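You operate a simulated robot arm through the tools that you are given. There is no shell and no other tool. Be economical: measure what you need, move in short steps, check, and stop when the job is done.

The job below is to be done with a simulated two-armed robot. You get a single attempt, and the scene is never put back.

JOB
Pick up the pot labelled "G5" from the top of the packing bench with one hand, pass it to the other hand and put it on the drying rack. Set down upright: pot.

Only the result counts: the job must be done as asked and must still hold three seconds after the hand-in. Knocking over, shifting, dropping, spilling or breaking anything else fails it.

ROBOT AND FRAMES
Two 7-joint arms with two-finger parallel grippers on one trunk, on a base that drives. Base frame: it is fixed to the floor where the robot stands at the start and does not move with it; the origin is under the middle of the robot, x ahead of it, y to its left, z up; the surface under the hand at the start is at about z = 860. Lengths are in mm, angles in rad, forces in N, time in s.
The left shoulder is at the start at [50, 168, 1132], the right one opposite. With the tool pointing down near the work surface each hand reaches from about 220 to 660 mm from the robot's upright axis, wherever it stands, measured 20 degrees to its own side. Places, roughly: drying rack (20x48 cm) [-1280, 3440, 940]. Payload 1.57 kg a hand.
Tool frame (each hand has its own): the origin (TCP) lies between the finger pads and is the grasp point; the fingertips stand 30 mm ahead of it; z points along the fingers, y is the line along which they close. Largest opening 80 mm; finger width 17, thickness 12; the body of the gripper, 40 by 82 mm, starts 80 mm behind the TCP.
Orientation is told as [roll, pitch, yaw] about the base's x, y, z axes, in that order, counted from this pose: with the fingers straight down and closing along the base's y, the tool's x points along the base's -x, its y along +y and its z along -z.

CONTROLS
- The arms move only by the tool step_arm. It takes "left_rows", "right_rows" or both (then of equal length, played together; a hand with none holds still); each is a list of rows, each an object (a shift or turn left out is 0, a gripper value left out holds the last) with "slide": the shift along the base's x, y, z in mm, a list of three; "dr": the turn, a rotation vector about the base's x, y, z in rad, a list of three; "claw": the opening, from 0 (shut) to 1 (fully open). In form: [{"slide": [x, y, z], "dr": [ax, ay, az], "claw": claw}, ...]. A call has 1 to 20 rows; each row shifts and turns the commanded pose from where the row before left it. Each row takes 0.2 s and may step no farther than 50 mm and 0.15 rad from the row before; otherwise, or with a gripper value out of range, the whole call is refused. Where a pose cannot be reached the arm comes as near as it can. A force on the tool above 40 N (or 10 N above the force at the start of the call, whichever is more), or a blocked arm, ends the call early, and 0.2 s more pass. Each finger travels about 45 mm/s and halts on what it meets, pressing with about 34 N; the grip force reading is that of the motor and also rises with nothing between the fingers. The clock runs only during rows and for 0.2 s after the last one: add rows that do not move to give the fingers time. It gives the time, the measured TCP pose, the force on the tool (base axes), the opening and the grip force at its end, in the units of the frame above (readings bear some noise), with the torque about the TCP (base axes, N m) and any sound that the robot's microphone picked up, and new pictures: "views" is both (left out), scene, wrist or none (wrist: the cameras of the hands that moved).
- Cameras (640 x 400 px; columns grow to the right, rows downward): "scene" is now at [121.4, -1.6, 1330.3]; the picture's right is [-0.02, -1.00, 0.00], its down [-0.70, 0.01, -0.71] and it looks along [0.71, -0.01, -0.70] (base axes); focal length 230 px, centre (320, 200). "left" rides on the left gripper at [72, 7, -122] in its tool frame; the picture's right is [-0.09, 1.00, 0.00], its down [-0.84, -0.08, -0.54] and it looks along [-0.54, -0.05, 0.84] (tool axes); focal length 238 px, centre (320, 200). "right" rides on the right gripper at [72, -7, -122] in its tool frame; the picture's right is [0.09, 1.00, 0.00], its down [-0.84, 0.08, -0.54] and it looks along [-0.54, 0.05, 0.84] (tool axes); focal length 238 px, centre (320, 200). There is no depth. A picture from a camera that has moved, and an enlarged one, comes with that camera's place and axes in the base frame and with its lens.
- raise_lower(by): slides the trunk up (or, below 0, down) by that many mm; the arms and the scene camera ride with it, the base frame stays. It gives what a move gives, with no picture.
- base_move(legs): drives the robot by 1 to 6 legs, each [ahead, left, turn to the left] in mm, mm and rad, along the robot's own axes; the way and the turn of a leg run together, so that a leg with both is an arc; at most 1500 mm and 3.142 rad a leg. The arms and the cameras ride along, it lands a little off, and it stops where it bumps. It gives what a move gives, and a new picture of the scene camera.
- turn_head(pan, tilt): turns the head with the scene camera to pan (to the left, within 1.396 rad either way) and tilt (down, from -0.506 to 1.204), counted from straight ahead of the robot. It gives what a move gives, and a new picture of the scene camera.
- close_up(camera, box): a new picture of the part [left, top, right, bottom] of that camera's present view, enlarged. The clock stands still meanwhile.
- close_job(): hands the job in; it is judged then, once.

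Go step by step. Nothing tells you exact positions but the pictures and the camera data: compare them with the known pose of the tool, close in by small moves and look again before you grip or let go. The budget is 120 turns and 260 pictures, counting those below and the enlarged ones. Unless the task says otherwise, let go and move clear before handing in, and close with one line.

The tools are called after "Request:" by a JSON object that holds its "fn" and its "kwargs". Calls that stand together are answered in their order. step_arm: Moves the arms, as the interface text tells. Its arguments: {"type":"object","properties":{"left_rows":{"type":"array"},"right_rows":{"type":"array"},"views":{"type":"string","enum":["both","scene","wrist","none"]}},"required":[]} The other tools are called the same way: raise_lower (by) slides the trunk up or down; base_move (legs) drives the base; turn_head (pan, tilt) turns the head that bears the scene camera; close_up (camera, box) takes an enlarged picture of a part of a camera's view; close_job () hands the job in.

At the start:

```text
t: 0.0
left_tcp_pos: [387.9, 220.5, 1154.2]
left_tool_rot: [0.0, 0.001, 0.0]
left_contact_force: [-0.8, -0.6, 0.3]
left_torque: [0.04, -0.01, 0.03]
left_gripper_width: 79.9
left_finger_force: 0.0
right_tcp_pos: [440.6, -173.6, 1081.4]
right_tool_rot: [-0.001, 0.001, -0.001]
right_contact_force: [0.5, -0.7, 0.3]
right_torque: [0.0, -0.02, 0.01]
right_gripper_width: 80.3
right_finger_force: 0.0
trunk travel left (down, up): [-300.0, 143.0]
robot x, y, heading: [1.1, -0.6, -0.002]
head pan, tilt: [-0.017, 0.775]
```

scene: 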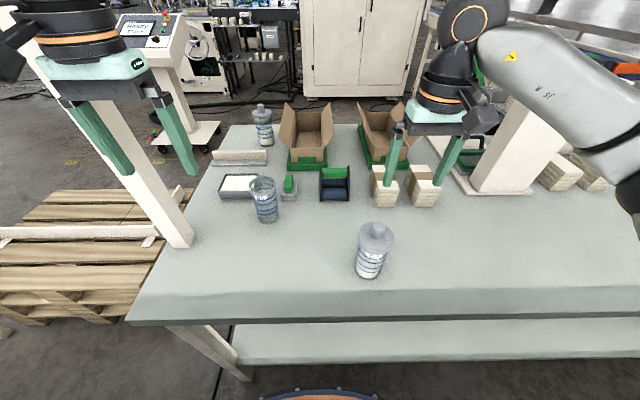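
right: 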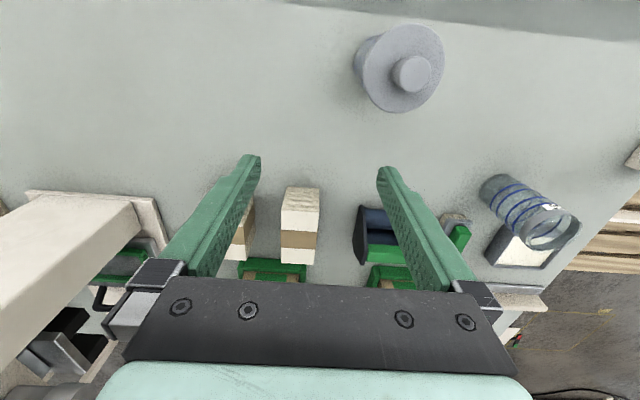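
left: 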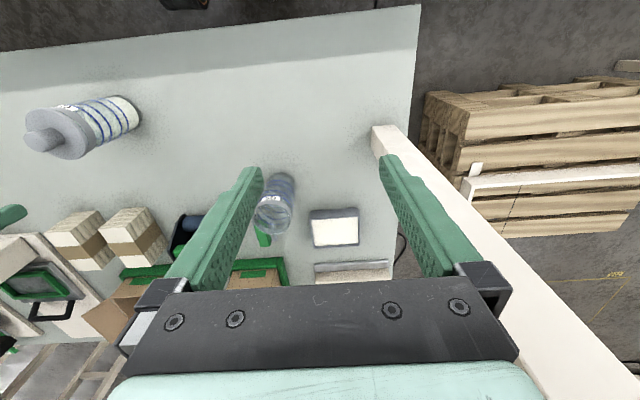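

I see three pots on the bench: one near (lidded), one open glass-like, and one far (lidded). I'll zoom in to read the labels.

Request:
{"fn": "close_up", "kwargs": {"camera": "scene", "box": [340, 210, 420, 290]}}

Request:
{"fn": "close_up", "kwargs": {"camera": "scene", "box": [230, 160, 310, 230]}}

Request:
{"fn": "close_up", "kwargs": {"camera": "scene", "box": [235, 95, 295, 155]}}

```text
5.00 times, centred on (380, 250) of scene
camera zoom: at [121.4, -1.6, 1330.3], right [-0.02, -1.0, 0.0], down [-0.7, 0.01, -0.71], along [0.71, -0.01, -0.7], focal length 1151 px, centre (20, -50)
```

zoom: 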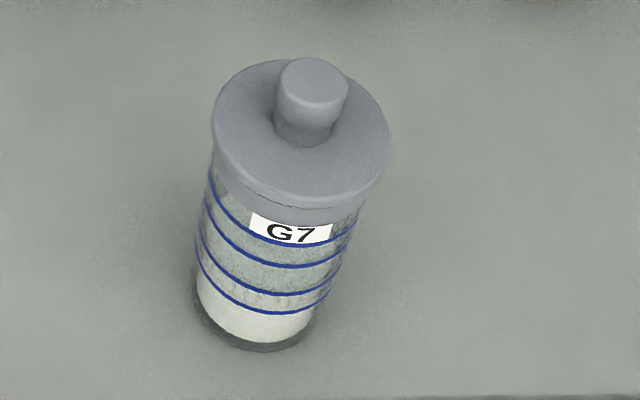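

```text
5.71 times, centred on (270, 195) of scene
camera zoom: at [121.4, -1.6, 1330.3], right [-0.02, -1.0, 0.0], down [-0.7, 0.01, -0.71], along [0.71, -0.01, -0.7], focal length 1316 px, centre (606, 229)
```

zoom: 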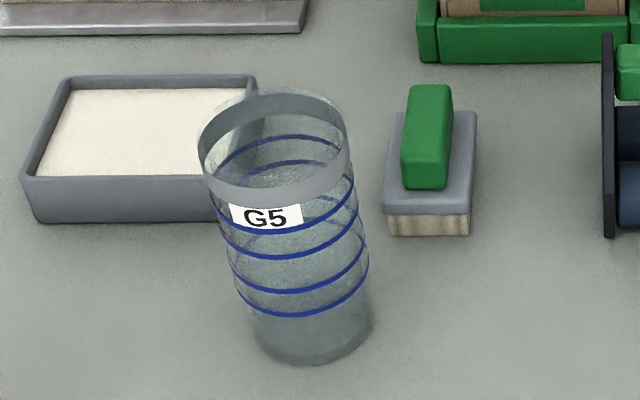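

```text
6.67 times, centred on (265, 125) of scene
camera zoom: at [121.4, -1.6, 1330.3], right [-0.02, -1.0, 0.0], down [-0.7, 0.01, -0.71], along [0.71, -0.01, -0.7], focal length 1535 px, centre (687, 700)
```

zoom: 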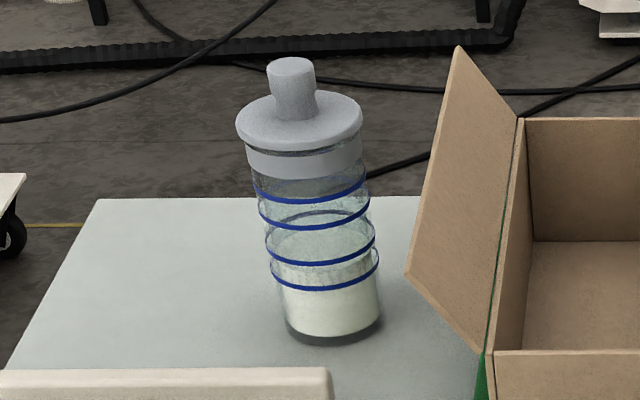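

The pot G5 is the open, empty jar at about [530, 131], 60 mm wide, with its rim at about z 976. I'll look toward the drying rack before planning the grips.

Request:
{"fn": "turn_head", "kwargs": {"pan": 1.396, "tilt": 0.3}}

```text
t: 1.5
left_tcp_pos: [387.9, 219.9, 1154.1]
left_tool_rot: [0.0, 0.001, 0.001]
left_contact_force: [-0.2, -0.3, 0.5]
left_torque: [0.03, 0.01, 0.02]
left_gripper_width: 79.9
left_finger_force: 0.0
right_tcp_pos: [440.1, -175.3, 1081.6]
right_tool_rot: [0.0, -0.001, 0.001]
right_contact_force: [-0.7, 0.4, -0.2]
right_torque: [0.02, -0.01, -0.03]
right_gripper_width: 79.8
right_finger_force: 0.0
trunk travel left (down, up): [-300.0, 143.0]
robot x, y, heading: [0.9, 3.4, 0.002]
head pan, tilt: [1.396, 0.3]
camera scene: at [55.9, 91.7, 1372.6], right [0.98, -0.17, 0.0], down [-0.05, -0.29, -0.96], along [0.17, 0.94, -0.3], focal length 230 px, centre (320, 200)
```

scene: 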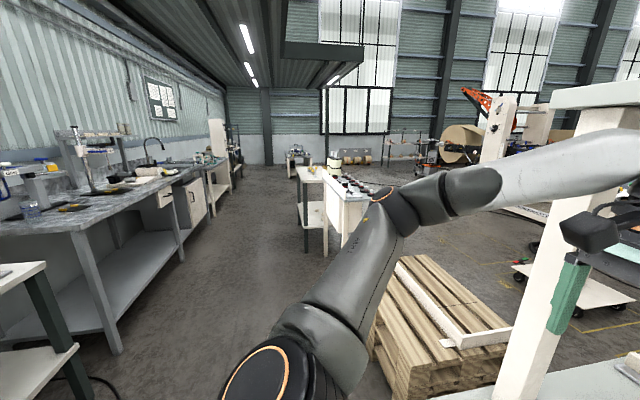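

Request:
{"fn": "close_up", "kwargs": {"camera": "scene", "box": [100, 110, 260, 210]}}

```text
4.00 times, centred on (180, 160) of scene
camera zoom: at [55.9, 91.7, 1372.6], right [0.98, -0.17, 0.0], down [-0.05, -0.29, -0.96], along [0.17, 0.94, -0.3], focal length 921 px, centre (880, 360)
```

zoom: 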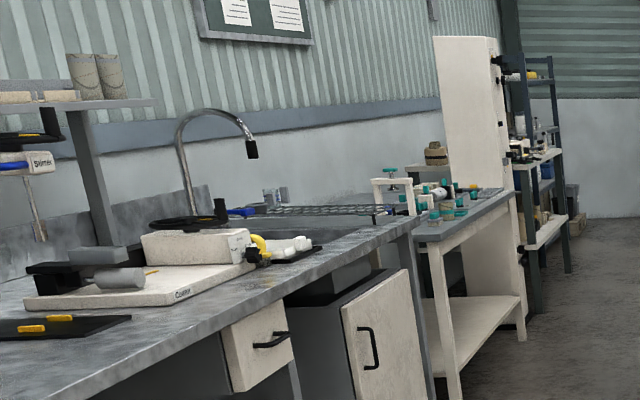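

The rack is a wire mesh on the sink counter. The plan is for the left hand to take G5 from above near its rim, and the right hand to take it lower down from the side. First I bring the left hand over G5, turned so its fingers close along x.

Request:
{"fn": "turn_head", "kwargs": {"pan": 0.2, "tilt": 0.775}}

Request:
{"fn": "step_arm", "kwargs": {"left_rows": [{"slide": [12.9, -8.1, 0], "dr": [0, 0, -0.1428], "claw": 1}, {"slide": [12.9, -8.1, 0], "dr": [0, 0, -0.1428]}, {"slide": [12.9, -8.1, 0], "dr": [0, 0, -0.1428]}, {"slide": [12.9, -8.1, 0], "dr": [0, 0, -0.1428]}, {"slide": [12.9, -8.1, 0], "dr": [0, 0, -0.1428]}, {"slide": [12.9, -8.1, 0], "dr": [0, 0, -0.1428]}, {"slide": [12.9, -8.1, 0], "dr": [0, 0, -0.1428]}, {"slide": [12.9, -8.1, 0], "dr": [0, 0, -0.1428]}, {"slide": [12.9, -8.1, 0], "dr": [0, 0, -0.1428]}, {"slide": [12.9, -8.1, 0], "dr": [0, 0, -0.1428]}, {"slide": [12.9, -8.1, 0], "dr": [0, 0, -0.1428]}, {}], "views": "both"}}

```text
t: 2.9
left_tcp_pos: [389.4, 219.5, 1153.9]
left_tool_rot: [0.0, 0.002, 0.001]
left_contact_force: [-0.2, -0.3, -0.5]
left_torque: [-0.03, 0.0, 0.0]
left_gripper_width: 80.0
left_finger_force: 0.1
right_tcp_pos: [441.5, -174.5, 1080.9]
right_tool_rot: [0.0, -0.001, 0.001]
right_contact_force: [0.1, -0.1, -0.4]
right_torque: [0.02, 0.01, -0.02]
right_gripper_width: 80.0
right_finger_force: 0.0
trunk travel left (down, up): [-300.0, 143.0]
robot x, y, heading: [-1.0, -3.1, -0.001]
head pan, tilt: [0.201, 0.775]
camera scene: at [119.7, 16.2, 1330.2], right [0.2, -0.98, 0.0], down [-0.69, -0.14, -0.71], along [0.7, 0.14, -0.7], focal length 230 px, centre (320, 200)
```

scene: 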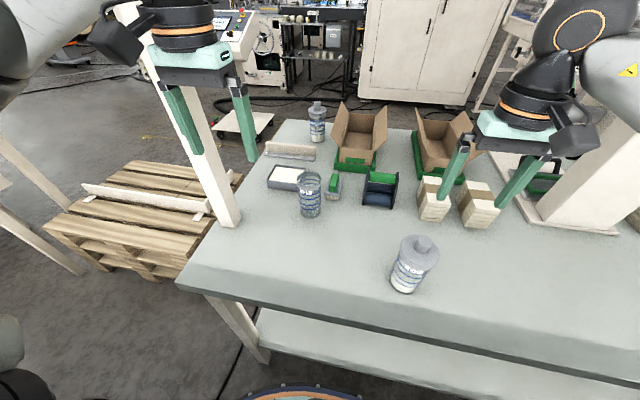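

```text
t: 5.5
left_tcp_pos: [530.5, 134.2, 1152.6]
left_tool_rot: [-0.007, -0.003, -1.571]
left_contact_force: [0.2, -0.2, -0.4]
left_torque: [0.0, 0.0, -0.01]
left_gripper_width: 79.8
left_finger_force: 0.0
right_tcp_pos: [439.9, -172.0, 1082.2]
right_tool_rot: [-0.001, 0.001, 0.0]
right_contact_force: [0.0, -0.5, -0.1]
right_torque: [0.0, 0.0, 0.0]
right_gripper_width: 80.2
right_finger_force: 0.0
trunk travel left (down, up): [-300.0, 143.0]
robot x, y, heading: [-3.8, 2.2, -0.001]
head pan, tilt: [0.201, 0.775]
camera scene: at [119.9, 19.3, 1330.1], right [0.2, -0.98, 0.0], down [-0.69, -0.14, -0.71], along [0.7, 0.14, -0.7], focal length 230 px, centre (320, 200)
camera left: at [538.2, 204.6, 1274.6], right [1.0, -0.09, -0.01], down [-0.07, -0.84, 0.54], along [-0.06, -0.54, -0.84], focal length 238 px, centre (320, 200)
```

scene: 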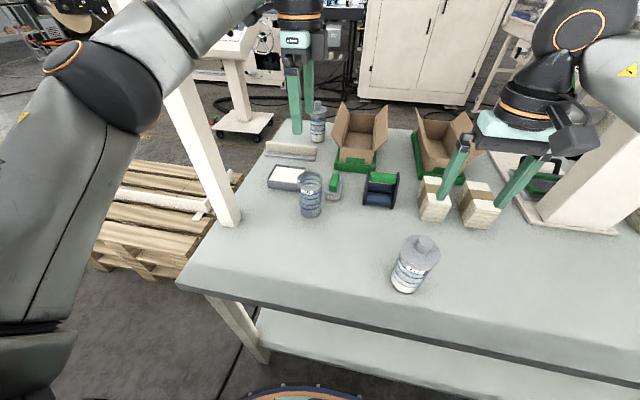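
left: 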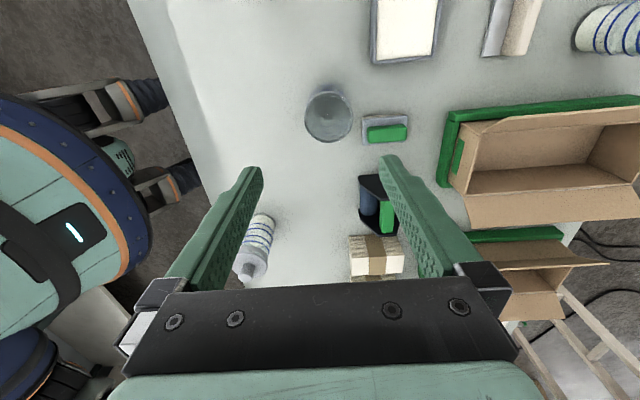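

The left hand is above G5. I'll zoom in to locate the pot precisely.

Request:
{"fn": "close_up", "kwargs": {"camera": "left", "box": [290, 70, 370, 150]}}

Request:
{"fn": "close_up", "kwargs": {"camera": "scene", "box": [270, 155, 350, 225]}}

```text
5.00 times, centred on (330, 110) of left
camera zoom: at [538.2, 204.6, 1274.6], right [1.0, -0.09, -0.01], down [-0.07, -0.84, 0.54], along [-0.06, -0.54, -0.84], focal length 1192 px, centre (270, 650)
```

zoom: 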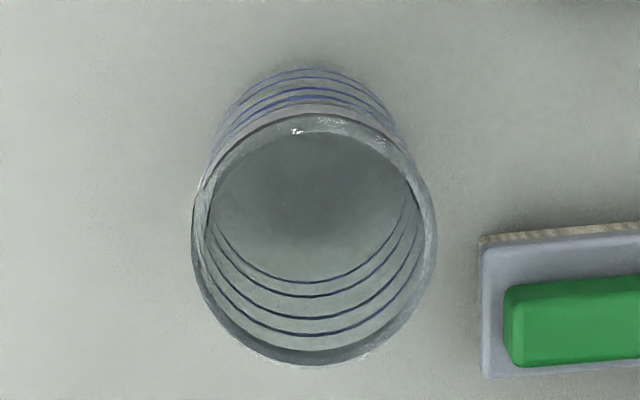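

```text
5.71 times, centred on (310, 190) of scene
camera zoom: at [119.9, 19.3, 1330.1], right [0.2, -0.98, 0.0], down [-0.69, -0.14, -0.71], along [0.7, 0.14, -0.7], focal length 1316 px, centre (377, 257)
```

zoom: 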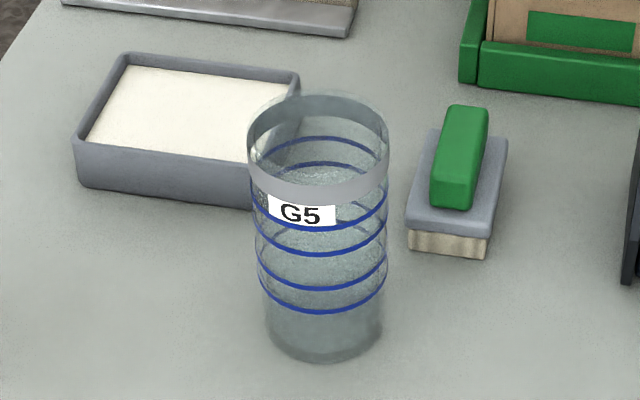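

G5 is at about [537, 130] with its rim near z 974. I'll centre over it and lower until the fingertips are just above the rim, then check.

Request:
{"fn": "step_arm", "kwargs": {"left_rows": [{"slide": [6.5, -4, 0]}, {"slide": [0, 0, -35]}, {"slide": [0, 0, -35]}, {"slide": [0, 0, -35]}, {"slide": [0, 0, -30]}, {}]}}

Request:
{"fn": "close_up", "kwargs": {"camera": "scene", "box": [270, 125, 350, 225]}}

```text
t: 6.9
left_tcp_pos: [538.6, 127.9, 1021.3]
left_tool_rot: [0.001, 0.001, -1.571]
left_contact_force: [0.3, 0.3, -1.1]
left_torque: [0.0, 0.03, 0.02]
left_gripper_width: 80.0
left_finger_force: 0.0
right_tcp_pos: [441.7, -174.8, 1081.5]
right_tool_rot: [0.002, 0.001, 0.0]
right_contact_force: [-0.5, 0.2, -0.1]
right_torque: [0.0, 0.0, -0.02]
right_gripper_width: 80.1
right_finger_force: 0.0
trunk travel left (down, up): [-300.0, 143.0]
robot x, y, heading: [-0.0, 2.9, -0.001]
head pan, tilt: [0.201, 0.775]
camera scene: at [119.7, 16.1, 1330.2], right [0.2, -0.98, 0.0], down [-0.69, -0.14, -0.71], along [0.7, 0.14, -0.7], focal length 230 px, centre (320, 200)
camera left: at [544.8, 198.0, 1144.5], right [1.0, -0.09, 0.0], down [-0.08, -0.84, 0.54], along [-0.05, -0.54, -0.84], focal length 238 px, centre (320, 200)
```

scene: 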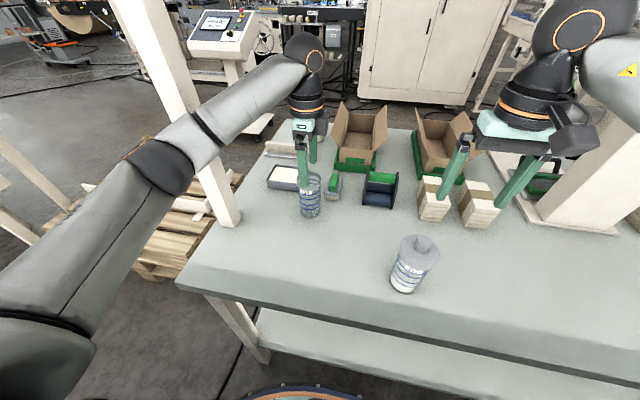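
left: 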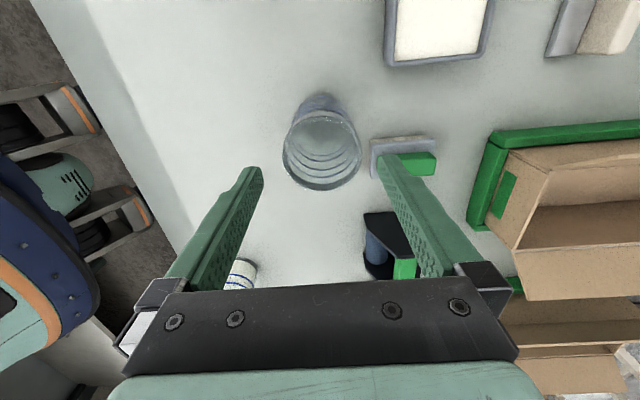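

```text
4.00 times, centred on (310, 175) of scene
camera zoom: at [119.7, 16.1, 1330.2], right [0.2, -0.98, 0.0], down [-0.69, -0.14, -0.71], along [0.7, 0.14, -0.7], focal length 921 px, centre (360, 300)
```

zoom: 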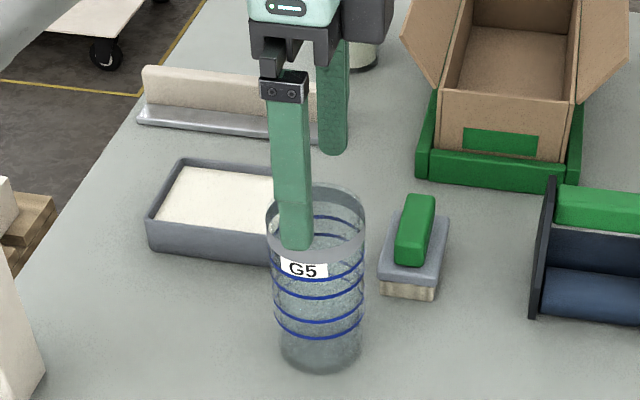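

The pot sits between the fingers. I'll shift 2 mm in y and lower to the grip height.

Request:
{"fn": "step_arm", "kwargs": {"left_rows": [{"slide": [0.5, 2.5, 0]}, {"slide": [0, 0, -22]}, {"slide": [0, 0, -22]}, {"slide": [0, 0, -20]}, {}]}}

Request:
{"fn": "close_up", "kwargs": {"camera": "scene", "box": [270, 125, 350, 225]}}

```text
t: 8.1
left_tcp_pos: [537.4, 129.4, 957.3]
left_tool_rot: [0.001, 0.002, -1.569]
left_contact_force: [-0.3, -0.4, 0.4]
left_torque: [0.03, 0.01, -0.02]
left_gripper_width: 80.1
left_finger_force: 0.0
right_tcp_pos: [440.2, -174.2, 1082.2]
right_tool_rot: [-0.001, 0.0, 0.001]
right_contact_force: [-0.3, 0.2, 0.1]
right_torque: [-0.01, 0.01, -0.02]
right_gripper_width: 79.6
right_finger_force: 0.0
trunk travel left (down, up): [-300.0, 143.0]
robot x, y, heading: [1.4, 1.1, 0.004]
head pan, tilt: [0.201, 0.775]
camera scene: at [119.7, 16.1, 1330.2], right [0.2, -0.98, 0.0], down [-0.69, -0.14, -0.71], along [0.7, 0.14, -0.7], focal length 230 px, centre (320, 200)
camera left: at [544.1, 199.0, 1079.5], right [1.0, -0.09, 0.0], down [-0.08, -0.84, 0.54], along [-0.05, -0.54, -0.84], focal length 238 px, centre (320, 200)
```

scene: 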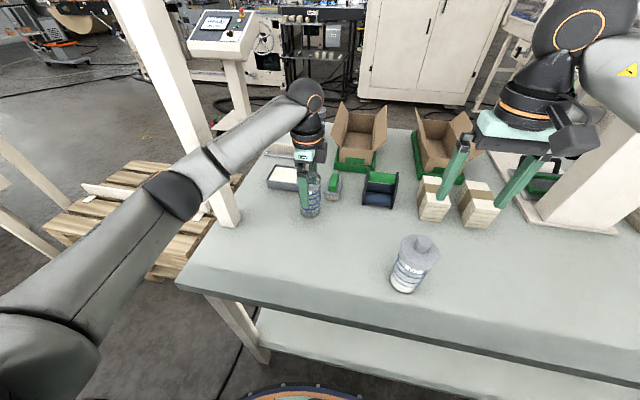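
left: 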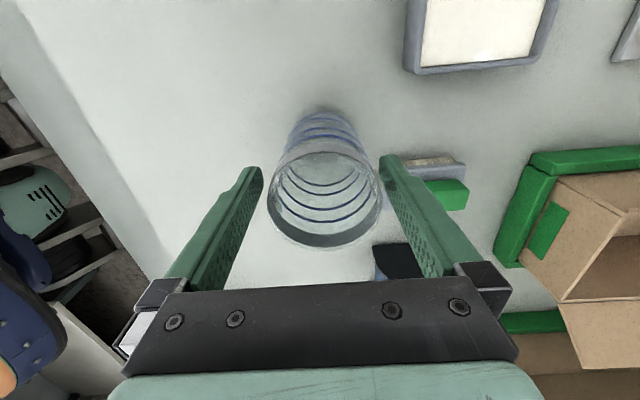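

```text
4.00 times, centred on (310, 175) of scene
camera zoom: at [119.7, 16.1, 1330.2], right [0.2, -0.98, 0.0], down [-0.69, -0.14, -0.71], along [0.7, 0.14, -0.7], focal length 921 px, centre (360, 300)
```

zoom: 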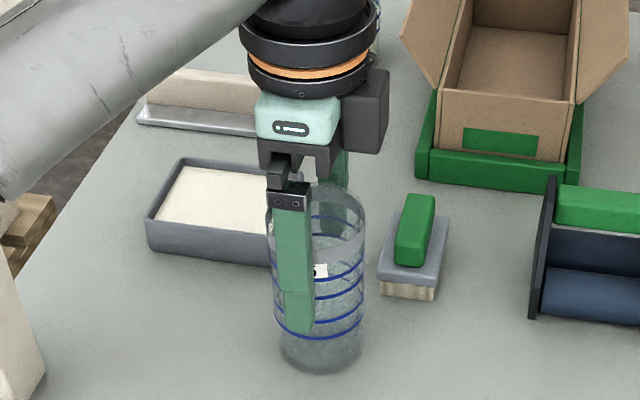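

The fingers straddle the jar. Now I close.

Request:
{"fn": "step_arm", "kwargs": {"left_rows": [{"slide": [1.5, 0, 0], "claw": 0.8}, {"claw": 0.5}, {"claw": 0.5}, {"claw": 0.5}, {"claw": 0.5}], "views": "wrist"}}

```text
t: 9.3
left_tcp_pos: [539.1, 128.7, 956.7]
left_tool_rot: [-0.001, 0.003, -1.57]
left_contact_force: [0.6, 0.0, 1.9]
left_torque: [0.0, 0.02, 0.0]
left_gripper_width: 59.3
left_finger_force: 34.0
right_tcp_pos: [441.4, -174.5, 1081.7]
right_tool_rot: [0.001, 0.0, 0.001]
right_contact_force: [-0.1, 1.4, -0.2]
right_torque: [-0.02, 0.04, -0.02]
right_gripper_width: 79.9
right_finger_force: 0.0
trunk travel left (down, up): [-300.0, 143.0]
robot x, y, heading: [-0.0, 1.7, 0.002]
head pan, tilt: [0.201, 0.775]
camera left: at [545.5, 199.1, 1079.2], right [1.0, -0.09, 0.0], down [-0.08, -0.84, 0.54], along [-0.05, -0.54, -0.84], focal length 238 px, centre (320, 200)
```

left: 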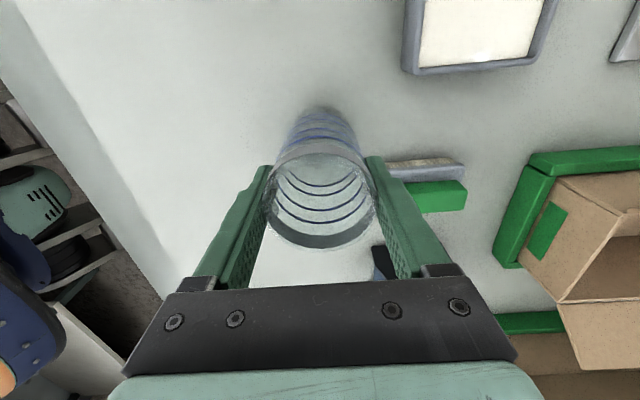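

The jar is gripped (59 mm, 34 N). I lift it straight up and check.

Request:
{"fn": "step_arm", "kwargs": {"left_rows": [{"slide": [0, 0, 15]}, {"slide": [0, 0, 30]}, {"slide": [0, 0, 40]}, {"slide": [0, 0, 40]}, {"slide": [0, 0, 40]}, {"slide": [0, 0, 35]}, {}]}}

```text
t: 10.9
left_tcp_pos: [537.9, 130.0, 1151.5]
left_tool_rot: [-0.009, 0.006, -1.571]
left_contact_force: [-0.5, -0.3, -1.8]
left_torque: [0.0, 0.0, -0.03]
left_gripper_width: 58.8
left_finger_force: 33.6
right_tcp_pos: [439.6, -173.3, 1082.4]
right_tool_rot: [0.001, 0.0, -0.001]
right_contact_force: [0.2, -0.7, 0.6]
right_torque: [-0.03, 0.01, 0.0]
right_gripper_width: 80.2
right_finger_force: 0.1
trunk travel left (down, up): [-300.0, 143.0]
robot x, y, heading: [4.1, -0.2, -0.0]
head pan, tilt: [0.201, 0.775]
camera scene: at [119.0, 17.3, 1329.4], right [0.2, -0.98, 0.0], down [-0.69, -0.14, -0.71], along [0.7, 0.14, -0.7], focal length 230 px, centre (320, 200)
camera left: at [544.9, 200.1, 1275.1], right [1.0, -0.09, -0.01], down [-0.07, -0.84, 0.54], along [-0.06, -0.54, -0.84], focal length 238 px, centre (320, 200)
```

scene: 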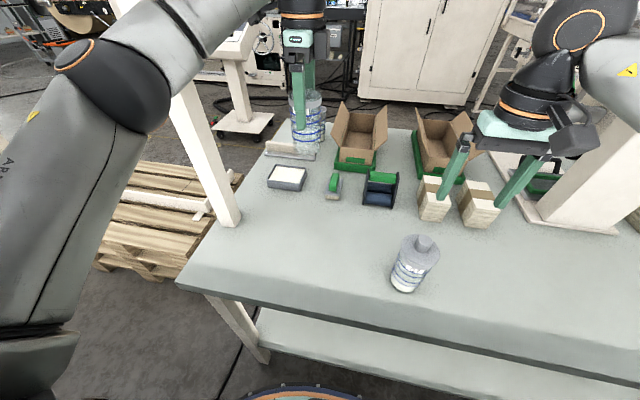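
left: 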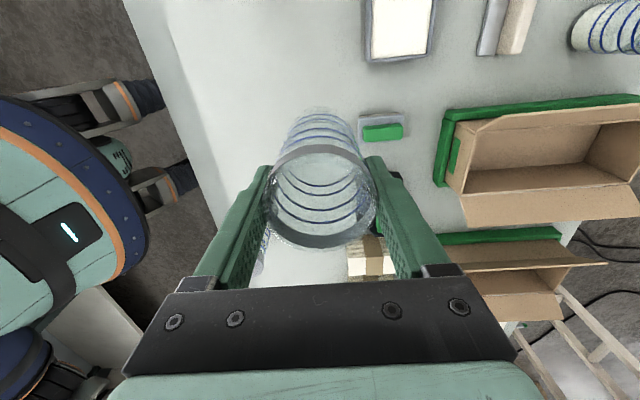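

The jar is held well. Next I'll turn the right hand to point left and about 35° down with its fingers closing along x, while the left hand draws the pot nearer.

Request:
{"fn": "step_arm", "kwargs": {"left_rows": [{"slide": [-8, 0, 5]}, {"slide": [-8, 0, 5]}, {"slide": [-8, 0, 5]}, {"slide": [-8, 0, 5]}, {"slide": [-8, 0, 5]}, {"slide": [-8, 0, 5]}, {"slide": [-8, 0, 5]}, {"slide": [-8, 0, 5]}, {"slide": [-8, 0, 5]}, {"slide": [-8, 0, 5]}, {"slide": [-8, 0, 0]}, {}], "right_rows": [{"slide": [0, 0, 8], "dr": [0, 0, -0.1428], "claw": 1}, {"slide": [0, 0, 8], "dr": [0, 0, -0.1428]}, {"slide": [0, 0, 8], "dr": [0, 0, -0.1428]}, {"slide": [0, 0, 8], "dr": [0, 0, -0.1428]}, {"slide": [0, 0, 8], "dr": [0, 0, -0.1428]}, {"slide": [0, 0, 8], "dr": [0, 0, -0.1428]}, {"slide": [0, 0, 8], "dr": [0, 0, -0.1428]}, {"dr": [0, 0, -0.1428]}, {"dr": [0, 0, -0.1428]}, {"dr": [0, 0, -0.1428]}, {"dr": [0, 0, -0.1428]}, {}]}}

```text
t: 13.7
left_tcp_pos: [460.5, 134.4, 1153.8]
left_tool_rot: [-0.124, 0.028, -1.557]
left_contact_force: [-0.4, -0.1, -1.9]
left_torque: [-0.01, -0.01, -0.01]
left_gripper_width: 59.0
left_finger_force: 34.1
right_tcp_pos: [441.9, -173.5, 1139.5]
right_tool_rot: [0.001, 0.002, -1.575]
right_contact_force: [0.4, 0.0, 0.5]
right_torque: [0.03, 0.01, -0.02]
right_gripper_width: 80.0
right_finger_force: 0.0
trunk travel left (down, up): [-300.0, 143.0]
robot x, y, heading: [1.4, 1.2, -0.001]
head pan, tilt: [0.201, 0.775]
stopped in row 12 (left hand): the arm was blocked; the commanded pose is now the measured one
camera scene: at [122.3, 17.3, 1331.0], right [0.2, -0.98, 0.0], down [-0.69, -0.14, -0.71], along [0.7, 0.14, -0.7], focal length 230 px, centre (320, 200)
camera right: at [434.7, -101.3, 1260.2], right [1.0, 0.09, 0.0], down [0.07, -0.84, 0.54], along [0.05, -0.54, -0.84], focal length 238 px, centre (320, 200)
camera left: at [480.6, 202.3, 1276.7], right [0.99, -0.08, -0.13], down [0.0, -0.85, 0.52], along [-0.15, -0.52, -0.84], focal length 238 px, centre (320, 200)
```

scene: 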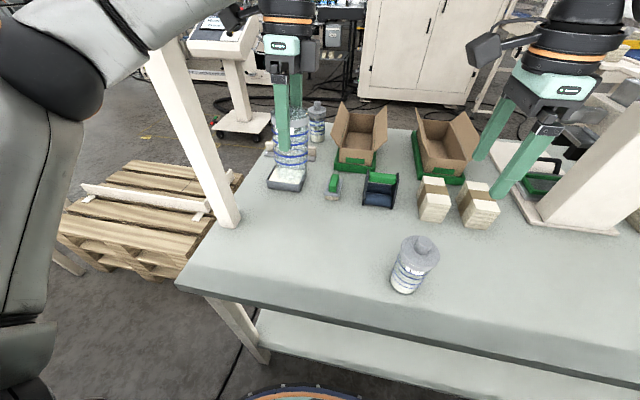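
right: 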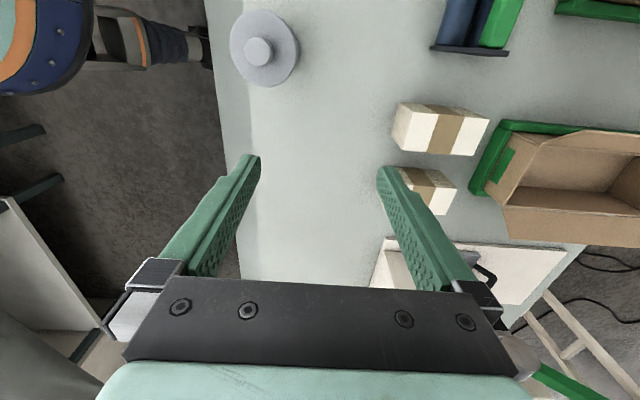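
left: 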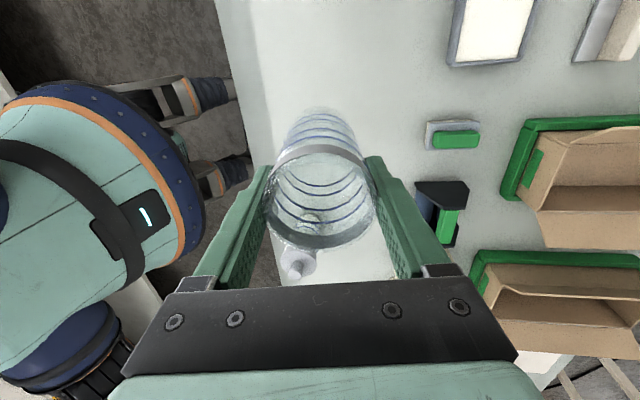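

The left arm hit its reach limit at that height (it is tilted about 7°). Raising the trunk will give room. Then I'll level the left hand at a lower relative height.

Request:
{"fn": "raise_lower", "kwargs": {"by": 100}}

Request:
{"fn": "step_arm", "kwargs": {"left_rows": [{"slide": [6, -1, -15], "dr": [0, 0, 0]}, {"slide": [6, -1, -15], "dr": [-0.005, -0.024, -0.003]}, {"slide": [6, -1, -15], "dr": [-0.005, -0.025, -0.003]}, {"slide": [6, -1, -15], "dr": [-0.005, -0.025, -0.003]}, {"slide": [6, -1, -15], "dr": [-0.005, -0.025, -0.003]}, {"slide": [0, 0, 0], "dr": [-0.005, -0.025, -0.002]}, {}, {}], "right_rows": [{"slide": [6, 0, -10], "dr": [0.137, 0, 0]}, {"slide": [6, 0, -10], "dr": [0.137, 0, 0]}, {"slide": [6, 0, -10], "dr": [0.137, 0, 0]}, {"slide": [6, 0, -10], "dr": [0.137, 0, 0]}, {"slide": [6, 0, -10], "dr": [0.137, 0, 0]}, {"slide": [6, 0, -10], "dr": [0.137, 0, 0]}, {"slide": [6, 0, -10], "dr": [0.138, 0, 0]}, {}]}}

```text
t: 14.7
left_tcp_pos: [456.7, 134.8, 1159.0]
left_tool_rot: [-0.285, 0.048, -1.569]
left_contact_force: [0.4, 0.5, -2.3]
left_torque: [0.01, 0.05, -0.01]
left_gripper_width: 59.1
left_finger_force: 33.9
right_tcp_pos: [437.1, -180.7, 1152.0]
right_tool_rot: [-0.13, -0.066, -1.57]
right_contact_force: [0.7, 0.8, -0.6]
right_torque: [-0.02, 0.08, 0.0]
right_gripper_width: 79.9
right_finger_force: 0.1
trunk travel left (down, up): [-368.0, 74.0]
robot x, y, heading: [-4.1, -2.9, 0.001]
head pan, tilt: [0.201, 0.775]
stopped: the arm was blocked; the commanded pose is now the measured one
```

```text
t: 16.5
left_tcp_pos: [482.8, 130.2, 1080.3]
left_tool_rot: [-0.155, 0.025, -1.58]
left_contact_force: [-0.4, -0.5, -1.5]
left_torque: [-0.03, -0.05, 0.03]
left_gripper_width: 59.1
left_finger_force: 34.2
right_tcp_pos: [476.5, -180.6, 1080.3]
right_tool_rot: [-0.124, 0.894, -1.567]
right_contact_force: [0.6, 0.2, -0.6]
right_torque: [0.01, 0.0, -0.02]
right_gripper_width: 79.8
right_finger_force: 0.1
trunk travel left (down, up): [-368.0, 74.0]
robot x, y, heading: [-5.8, -0.1, -0.004]
head pan, tilt: [0.201, 0.775]
camera scene: at [117.3, 16.1, 1398.4], right [0.2, -0.98, 0.0], down [-0.69, -0.14, -0.71], along [0.7, 0.14, -0.7], focal length 230 px, centre (320, 200)
camera right: at [483.3, -230.3, 1211.8], right [0.99, 0.16, 0.0], down [0.15, -0.94, -0.32], along [-0.05, 0.32, -0.95], focal length 238 px, centre (320, 200)
camera left: at [508.7, 197.7, 1202.0], right [0.98, -0.1, -0.16], down [0.0, -0.85, 0.53], along [-0.18, -0.52, -0.83], focal length 238 px, centre (320, 200)
```

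scene: 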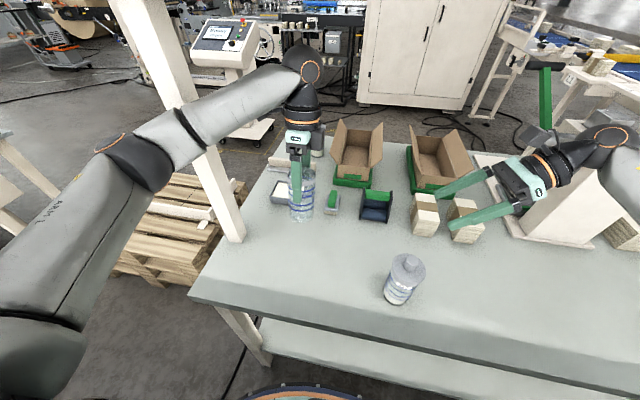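
right: 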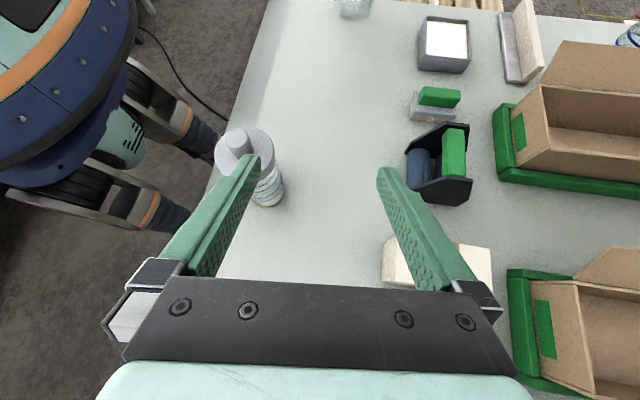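
left: 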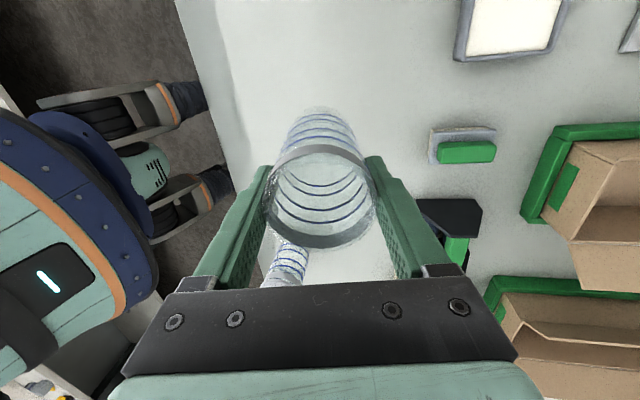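

Both hands are near the right places but slightly tilted. I'll level the left hand at [500, 130, 1160] and bring the right hand, its roll corrected, to a stand-off on the pot's right.

Request:
{"fn": "step_arm", "kwargs": {"left_rows": [{"slide": [4, 0, 20], "dr": [-0.006, -0.039, 0.003]}, {"slide": [4, 0, 20], "dr": [-0.006, -0.039, 0.003]}, {"slide": [4, 0, 20], "dr": [-0.006, -0.039, 0.003]}, {"slide": [5, 0, 20], "dr": [-0.006, -0.038, 0.001]}, {}, {}, {}], "right_rows": [{"slide": [5, 0, 6], "dr": [0.022, -0.026, -0.032]}, {"slide": [6, 0, 6], "dr": [0.022, -0.026, -0.032]}, {"slide": [6, 30, 6], "dr": [0.022, -0.026, -0.032]}, {"slide": [6, 50, 0]}, {"slide": [0, 50, 0]}, {"slide": [0, 45, 0]}, {}]}}

```text
refused: row 4 steps farther than a row can; nothing moved
```

Request:
{"fn": "step_arm", "kwargs": {"left_rows": [{"slide": [4, 0, 20], "dr": [-0.006, -0.039, 0.003]}, {"slide": [4, 0, 20], "dr": [-0.006, -0.039, 0.003]}, {"slide": [4, 0, 20], "dr": [-0.006, -0.039, 0.003]}, {"slide": [5, 0, 20], "dr": [-0.006, -0.038, 0.001]}, {}, {}, {}], "right_rows": [{"slide": [5, 0, 6], "dr": [0.022, -0.026, -0.032]}, {"slide": [6, 0, 6], "dr": [0.022, -0.026, -0.032]}, {"slide": [6, 35, 6], "dr": [0.022, -0.026, -0.032]}, {"slide": [6, 47, 0]}, {"slide": [0, 48, 0]}, {"slide": [0, 47, 0]}, {}]}}

```text
t: 18.1
left_tcp_pos: [500.0, 129.7, 1152.8]
left_tool_rot: [-0.014, 0.007, -1.569]
left_contact_force: [0.0, 0.0, -0.5]
left_torque: [-0.02, 0.01, -0.03]
left_gripper_width: 58.9
left_finger_force: 34.3
right_tcp_pos: [496.5, -2.3, 1097.9]
right_tool_rot: [0.007, 0.957, -1.56]
right_contact_force: [0.0, 0.4, -0.4]
right_torque: [0.02, 0.03, 0.03]
right_gripper_width: 80.1
right_finger_force: 0.1
trunk travel left (down, up): [-368.0, 74.0]
robot x, y, heading: [-0.3, 0.4, 0.002]
head pan, tilt: [0.201, 0.775]
camera scene: at [116.8, 17.2, 1398.0], right [0.2, -0.98, 0.0], down [-0.69, -0.14, -0.71], along [0.7, 0.14, -0.7], focal length 230 px, centre (320, 200)
camera right: at [488.5, -61.1, 1226.8], right [1.0, 0.06, 0.08], down [0.08, -0.92, -0.37], along [0.05, 0.38, -0.92], focal length 238 px, centre (320, 200)
camera left: at [506.9, 200.1, 1275.3], right [1.0, -0.09, -0.01], down [-0.07, -0.84, 0.54], along [-0.06, -0.53, -0.84], focal length 238 px, centre (320, 200)
```

scene: 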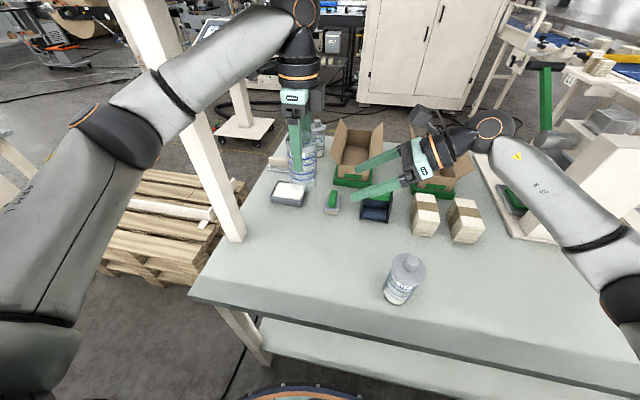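
right: 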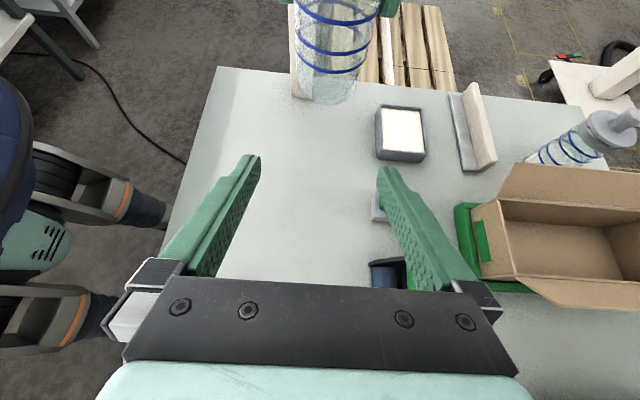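
left: 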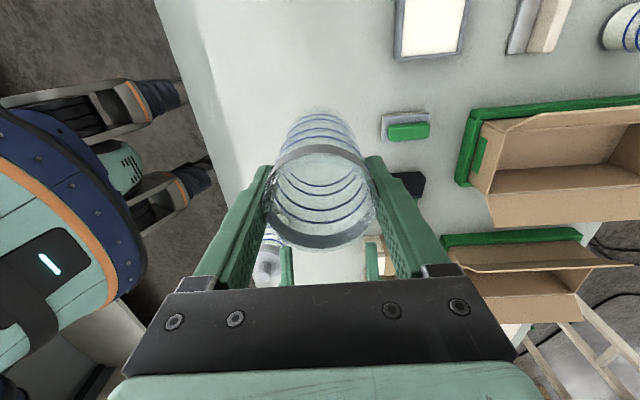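

The poses are as wanted, with the pot bottom at about z 1055. I move the right hand in so its fingers straddle the pot's lower part.

Request:
{"fn": "step_arm", "kwargs": {"right_rows": [{"slide": [4, 0, -7]}, {"slide": [0, 30, 0]}, {"slide": [0, 30, 0]}, {"slide": [0, 25, 0]}, {}]}}

Request:
{"fn": "close_up", "kwargs": {"camera": "scene", "box": [260, 80, 420, 210]}}

```text
t: 19.3
left_tcp_pos: [499.2, 130.2, 1151.5]
left_tool_rot: [-0.014, 0.01, -1.568]
left_contact_force: [-0.1, -0.3, -1.1]
left_torque: [0.02, 0.02, -0.02]
left_gripper_width: 59.3
left_finger_force: 34.1
right_tcp_pos: [500.1, 82.9, 1089.9]
right_tool_rot: [0.007, 0.957, -1.56]
right_contact_force: [-0.1, 0.0, -0.6]
right_torque: [0.0, 0.03, -0.03]
right_gripper_width: 80.1
right_finger_force: 0.1
trunk travel left (down, up): [-368.0, 74.0]
robot x, y, heading: [-2.9, -2.8, 0.001]
head pan, tilt: [0.201, 0.775]
camera scene: at [117.1, 17.0, 1398.3], right [0.2, -0.98, 0.0], down [-0.69, -0.14, -0.71], along [0.7, 0.14, -0.7], focal length 230 px, centre (320, 200)
camera right: at [492.6, 24.9, 1218.6], right [1.0, 0.06, 0.08], down [0.08, -0.92, -0.37], along [0.05, 0.38, -0.92], focal length 238 px, centre (320, 200)
```

scene: 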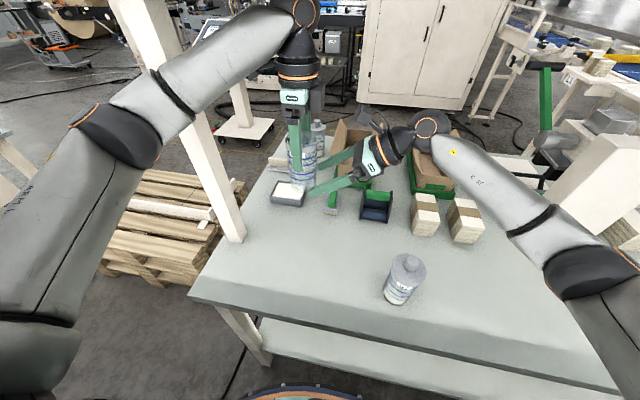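
right: 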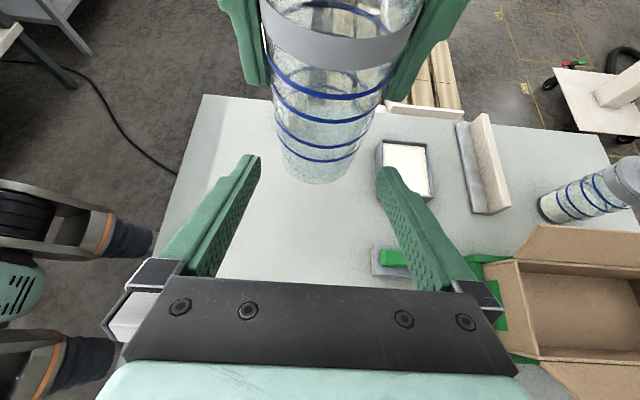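

```text
3.08 times, centred on (340, 145) of scene
camera zoom: at [117.1, 17.0, 1398.3], right [0.2, -0.98, 0.0], down [-0.69, -0.14, -0.71], along [0.7, 0.14, -0.7], focal length 708 px, centre (258, 369)
```

zoom: 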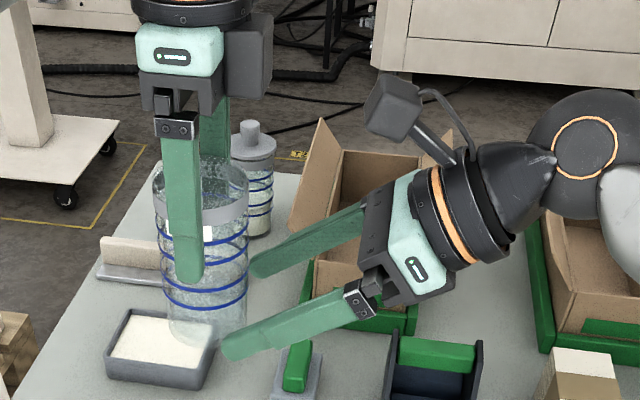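

There is a camera on a bracket on the upper side of the right hand, so I'll stop slightly short of the pot axis to keep clear of the left gripper body. I advance another 39 mm.

Request:
{"fn": "step_arm", "kwargs": {"right_rows": [{"slide": [0, 15, 0]}, {"slide": [0, 15, 0]}, {"slide": [0, 9, 0]}, {}]}}

Request:
{"fn": "close_up", "kwargs": {"camera": "scene", "box": [260, 80, 420, 210]}}

```text
t: 20.3
left_tcp_pos: [498.7, 130.3, 1152.0]
left_tool_rot: [-0.013, 0.006, -1.567]
left_contact_force: [1.0, -0.3, -1.2]
left_torque: [0.01, 0.01, -0.01]
left_gripper_width: 59.2
left_finger_force: 34.2
right_tcp_pos: [503.2, 122.0, 1090.6]
right_tool_rot: [0.008, 0.96, -1.562]
right_contact_force: [0.3, 0.3, 0.2]
right_torque: [0.07, -0.04, 0.0]
right_gripper_width: 79.7
right_finger_force: 0.0
trunk travel left (down, up): [-368.0, 74.0]
robot x, y, heading: [-3.9, 0.2, -0.002]
head pan, tilt: [0.201, 0.775]
camera scene: at [117.5, 16.9, 1398.3], right [0.2, -0.98, 0.0], down [-0.69, -0.14, -0.71], along [0.7, 0.14, -0.7], focal length 230 px, centre (320, 200)
camera right: at [494.5, 63.2, 1219.1], right [1.0, 0.06, 0.08], down [0.08, -0.92, -0.37], along [0.05, 0.38, -0.92], focal length 238 px, centre (320, 200)
```

scene: 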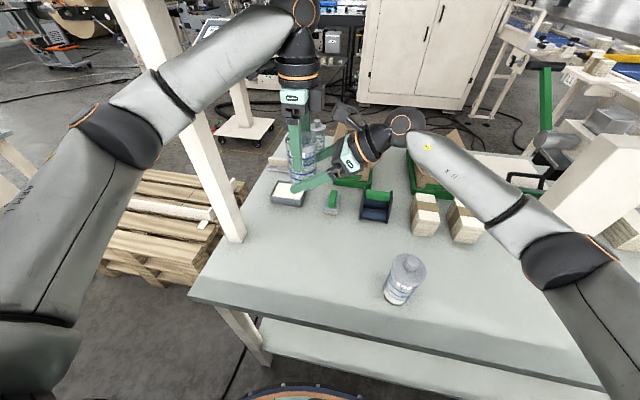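
right: 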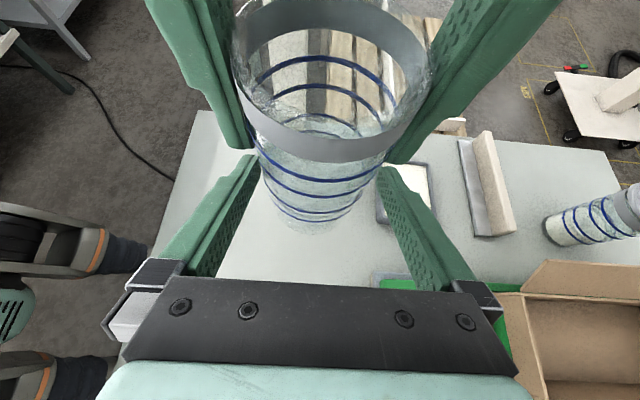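

```text
3.08 times, centred on (340, 145) of scene
camera zoom: at [117.5, 16.9, 1398.3], right [0.2, -0.98, 0.0], down [-0.69, -0.14, -0.71], along [0.7, 0.14, -0.7], focal length 708 px, centre (258, 369)
```

zoom: 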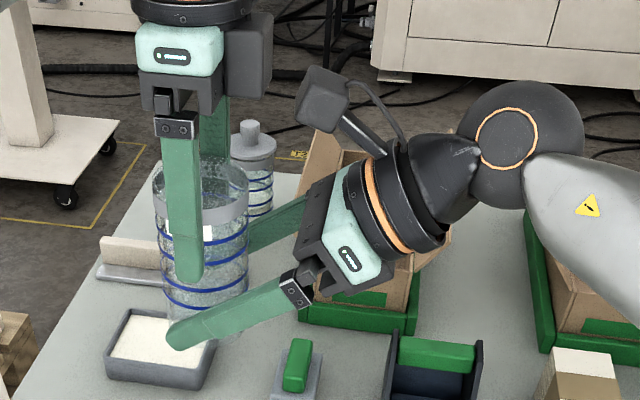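

The right fingers straddle the jar's lower part, clear of the left fingers. I close the right hand.

Request:
{"fn": "step_arm", "kwargs": {"right_rows": [{"slide": [-1.5, 0, 0], "claw": 0.82}, {"claw": 0.5}, {"claw": 0.5}, {"claw": 0.5}, {"claw": 0.5}]}}

Request:
{"fn": "close_up", "kwargs": {"camera": "scene", "box": [260, 80, 420, 210]}}

```text
t: 21.5
left_tcp_pos: [500.8, 130.5, 1152.3]
left_tool_rot: [-0.014, 0.009, -1.567]
left_contact_force: [8.9, 0.9, -1.7]
left_torque: [0.13, -0.75, -0.06]
left_gripper_width: 59.4
left_finger_force: 34.0
right_tcp_pos: [499.9, 121.2, 1090.4]
right_tool_rot: [0.005, 0.961, -1.561]
right_contact_force: [-8.5, 0.1, 0.6]
right_torque: [-0.09, 0.2, 0.17]
right_gripper_width: 57.7
right_finger_force: 34.4
trunk travel left (down, up): [-368.0, 74.0]
robot x, y, heading: [-4.0, -0.5, 0.001]
head pan, tilt: [0.201, 0.775]
camera scene: at [117.8, 16.7, 1398.2], right [0.2, -0.98, 0.0], down [-0.69, -0.14, -0.71], along [0.7, 0.14, -0.7], focal length 230 px, centre (320, 200)
camera right: at [492.5, 63.1, 1218.7], right [1.0, 0.06, 0.08], down [0.09, -0.92, -0.37], along [0.05, 0.38, -0.92], focal length 238 px, centre (320, 200)
```

scene: 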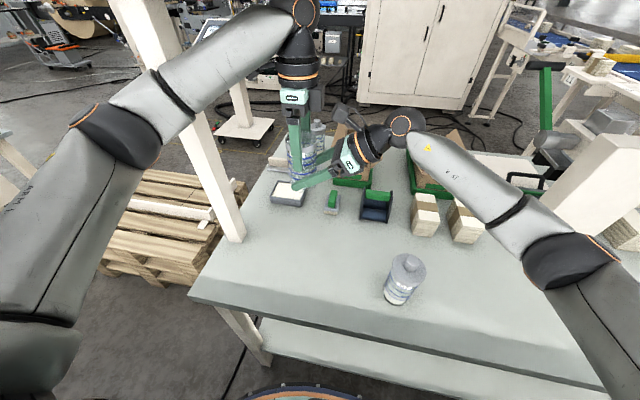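
right: 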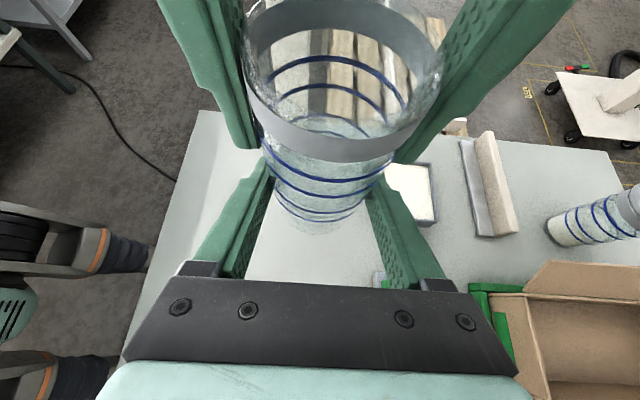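

```text
3.08 times, centred on (340, 145) of scene
camera zoom: at [117.8, 16.7, 1398.2], right [0.2, -0.98, 0.0], down [-0.69, -0.14, -0.71], along [0.7, 0.14, -0.7], focal length 708 px, centre (258, 369)
```

zoom: 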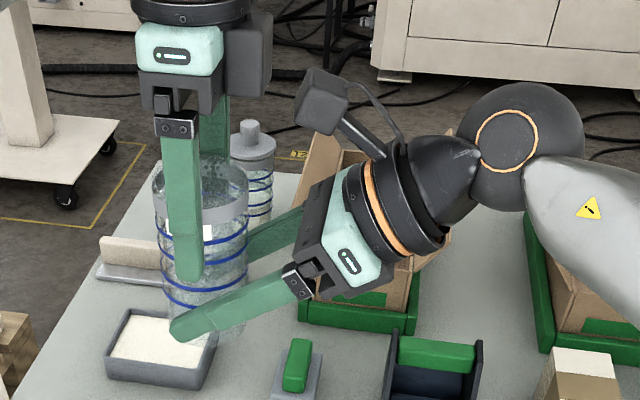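

Both hands hold it (57.7 mm, 34 N) with about 9 N of sideways tension. I'll relieve that by 1.5 mm and then let the left hand go.

Request:
{"fn": "step_arm", "kwargs": {"right_rows": [{"slide": [-1.5, 0, 0]}, {}], "views": "none"}}

```text
t: 22.1
left_tcp_pos: [499.3, 130.1, 1152.7]
left_tool_rot: [-0.015, 0.006, -1.568]
left_contact_force: [3.0, -2.3, -0.8]
left_torque: [0.06, -0.96, -0.17]
left_gripper_width: 59.3
left_finger_force: 34.3
right_tcp_pos: [500.5, 120.4, 1090.4]
right_tool_rot: [0.004, 0.959, -1.563]
right_contact_force: [-3.4, 2.8, 0.8]
right_torque: [-0.24, 0.81, 0.23]
right_gripper_width: 57.4
right_finger_force: 34.0
trunk travel left (down, up): [-368.0, 74.0]
robot x, y, heading: [-3.2, -0.5, -0.002]
head pan, tilt: [0.201, 0.775]
```

Request:
{"fn": "step_arm", "kwargs": {"left_rows": [{"claw": 0.8}, {"claw": 1}, {"claw": 1}, {}, {}]}}

```text
t: 23.3
left_tcp_pos: [499.8, 130.7, 1152.1]
left_tool_rot: [-0.015, 0.007, -1.566]
left_contact_force: [0.3, -0.8, 0.7]
left_torque: [-0.04, 0.0, -0.04]
left_gripper_width: 79.9
left_finger_force: 0.0
right_tcp_pos: [499.9, 120.5, 1090.8]
right_tool_rot: [0.005, 0.962, -1.561]
right_contact_force: [-0.7, -0.5, 0.5]
right_torque: [0.0, 0.0, -0.02]
right_gripper_width: 57.4
right_finger_force: 33.9
trunk travel left (down, up): [-368.0, 74.0]
robot x, y, heading: [-2.1, -1.3, 0.0]
head pan, tilt: [0.201, 0.775]
camera scene: at [118.4, 16.7, 1398.2], right [0.2, -0.98, 0.0], down [-0.69, -0.14, -0.71], along [0.7, 0.14, -0.7], focal length 230 px, centre (320, 200)
camera left: at [508.5, 200.2, 1275.2], right [1.0, -0.09, -0.02], down [-0.07, -0.84, 0.54], along [-0.06, -0.53, -0.84], focal length 238 px, centre (320, 200)
```

scene: 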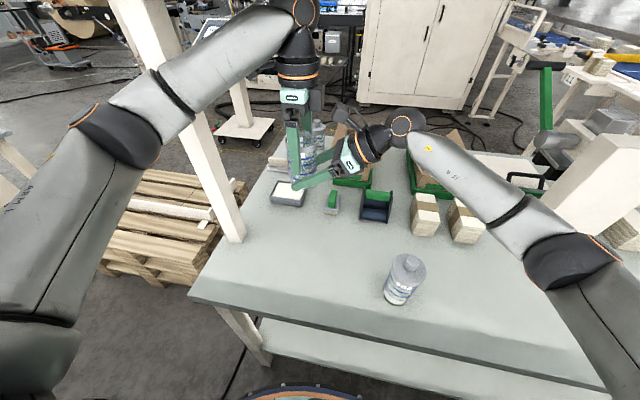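
left: 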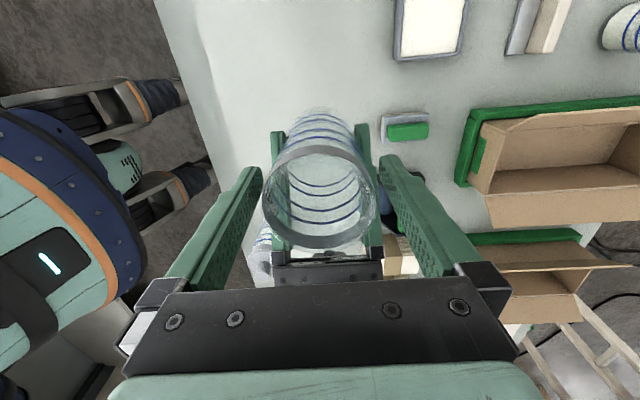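

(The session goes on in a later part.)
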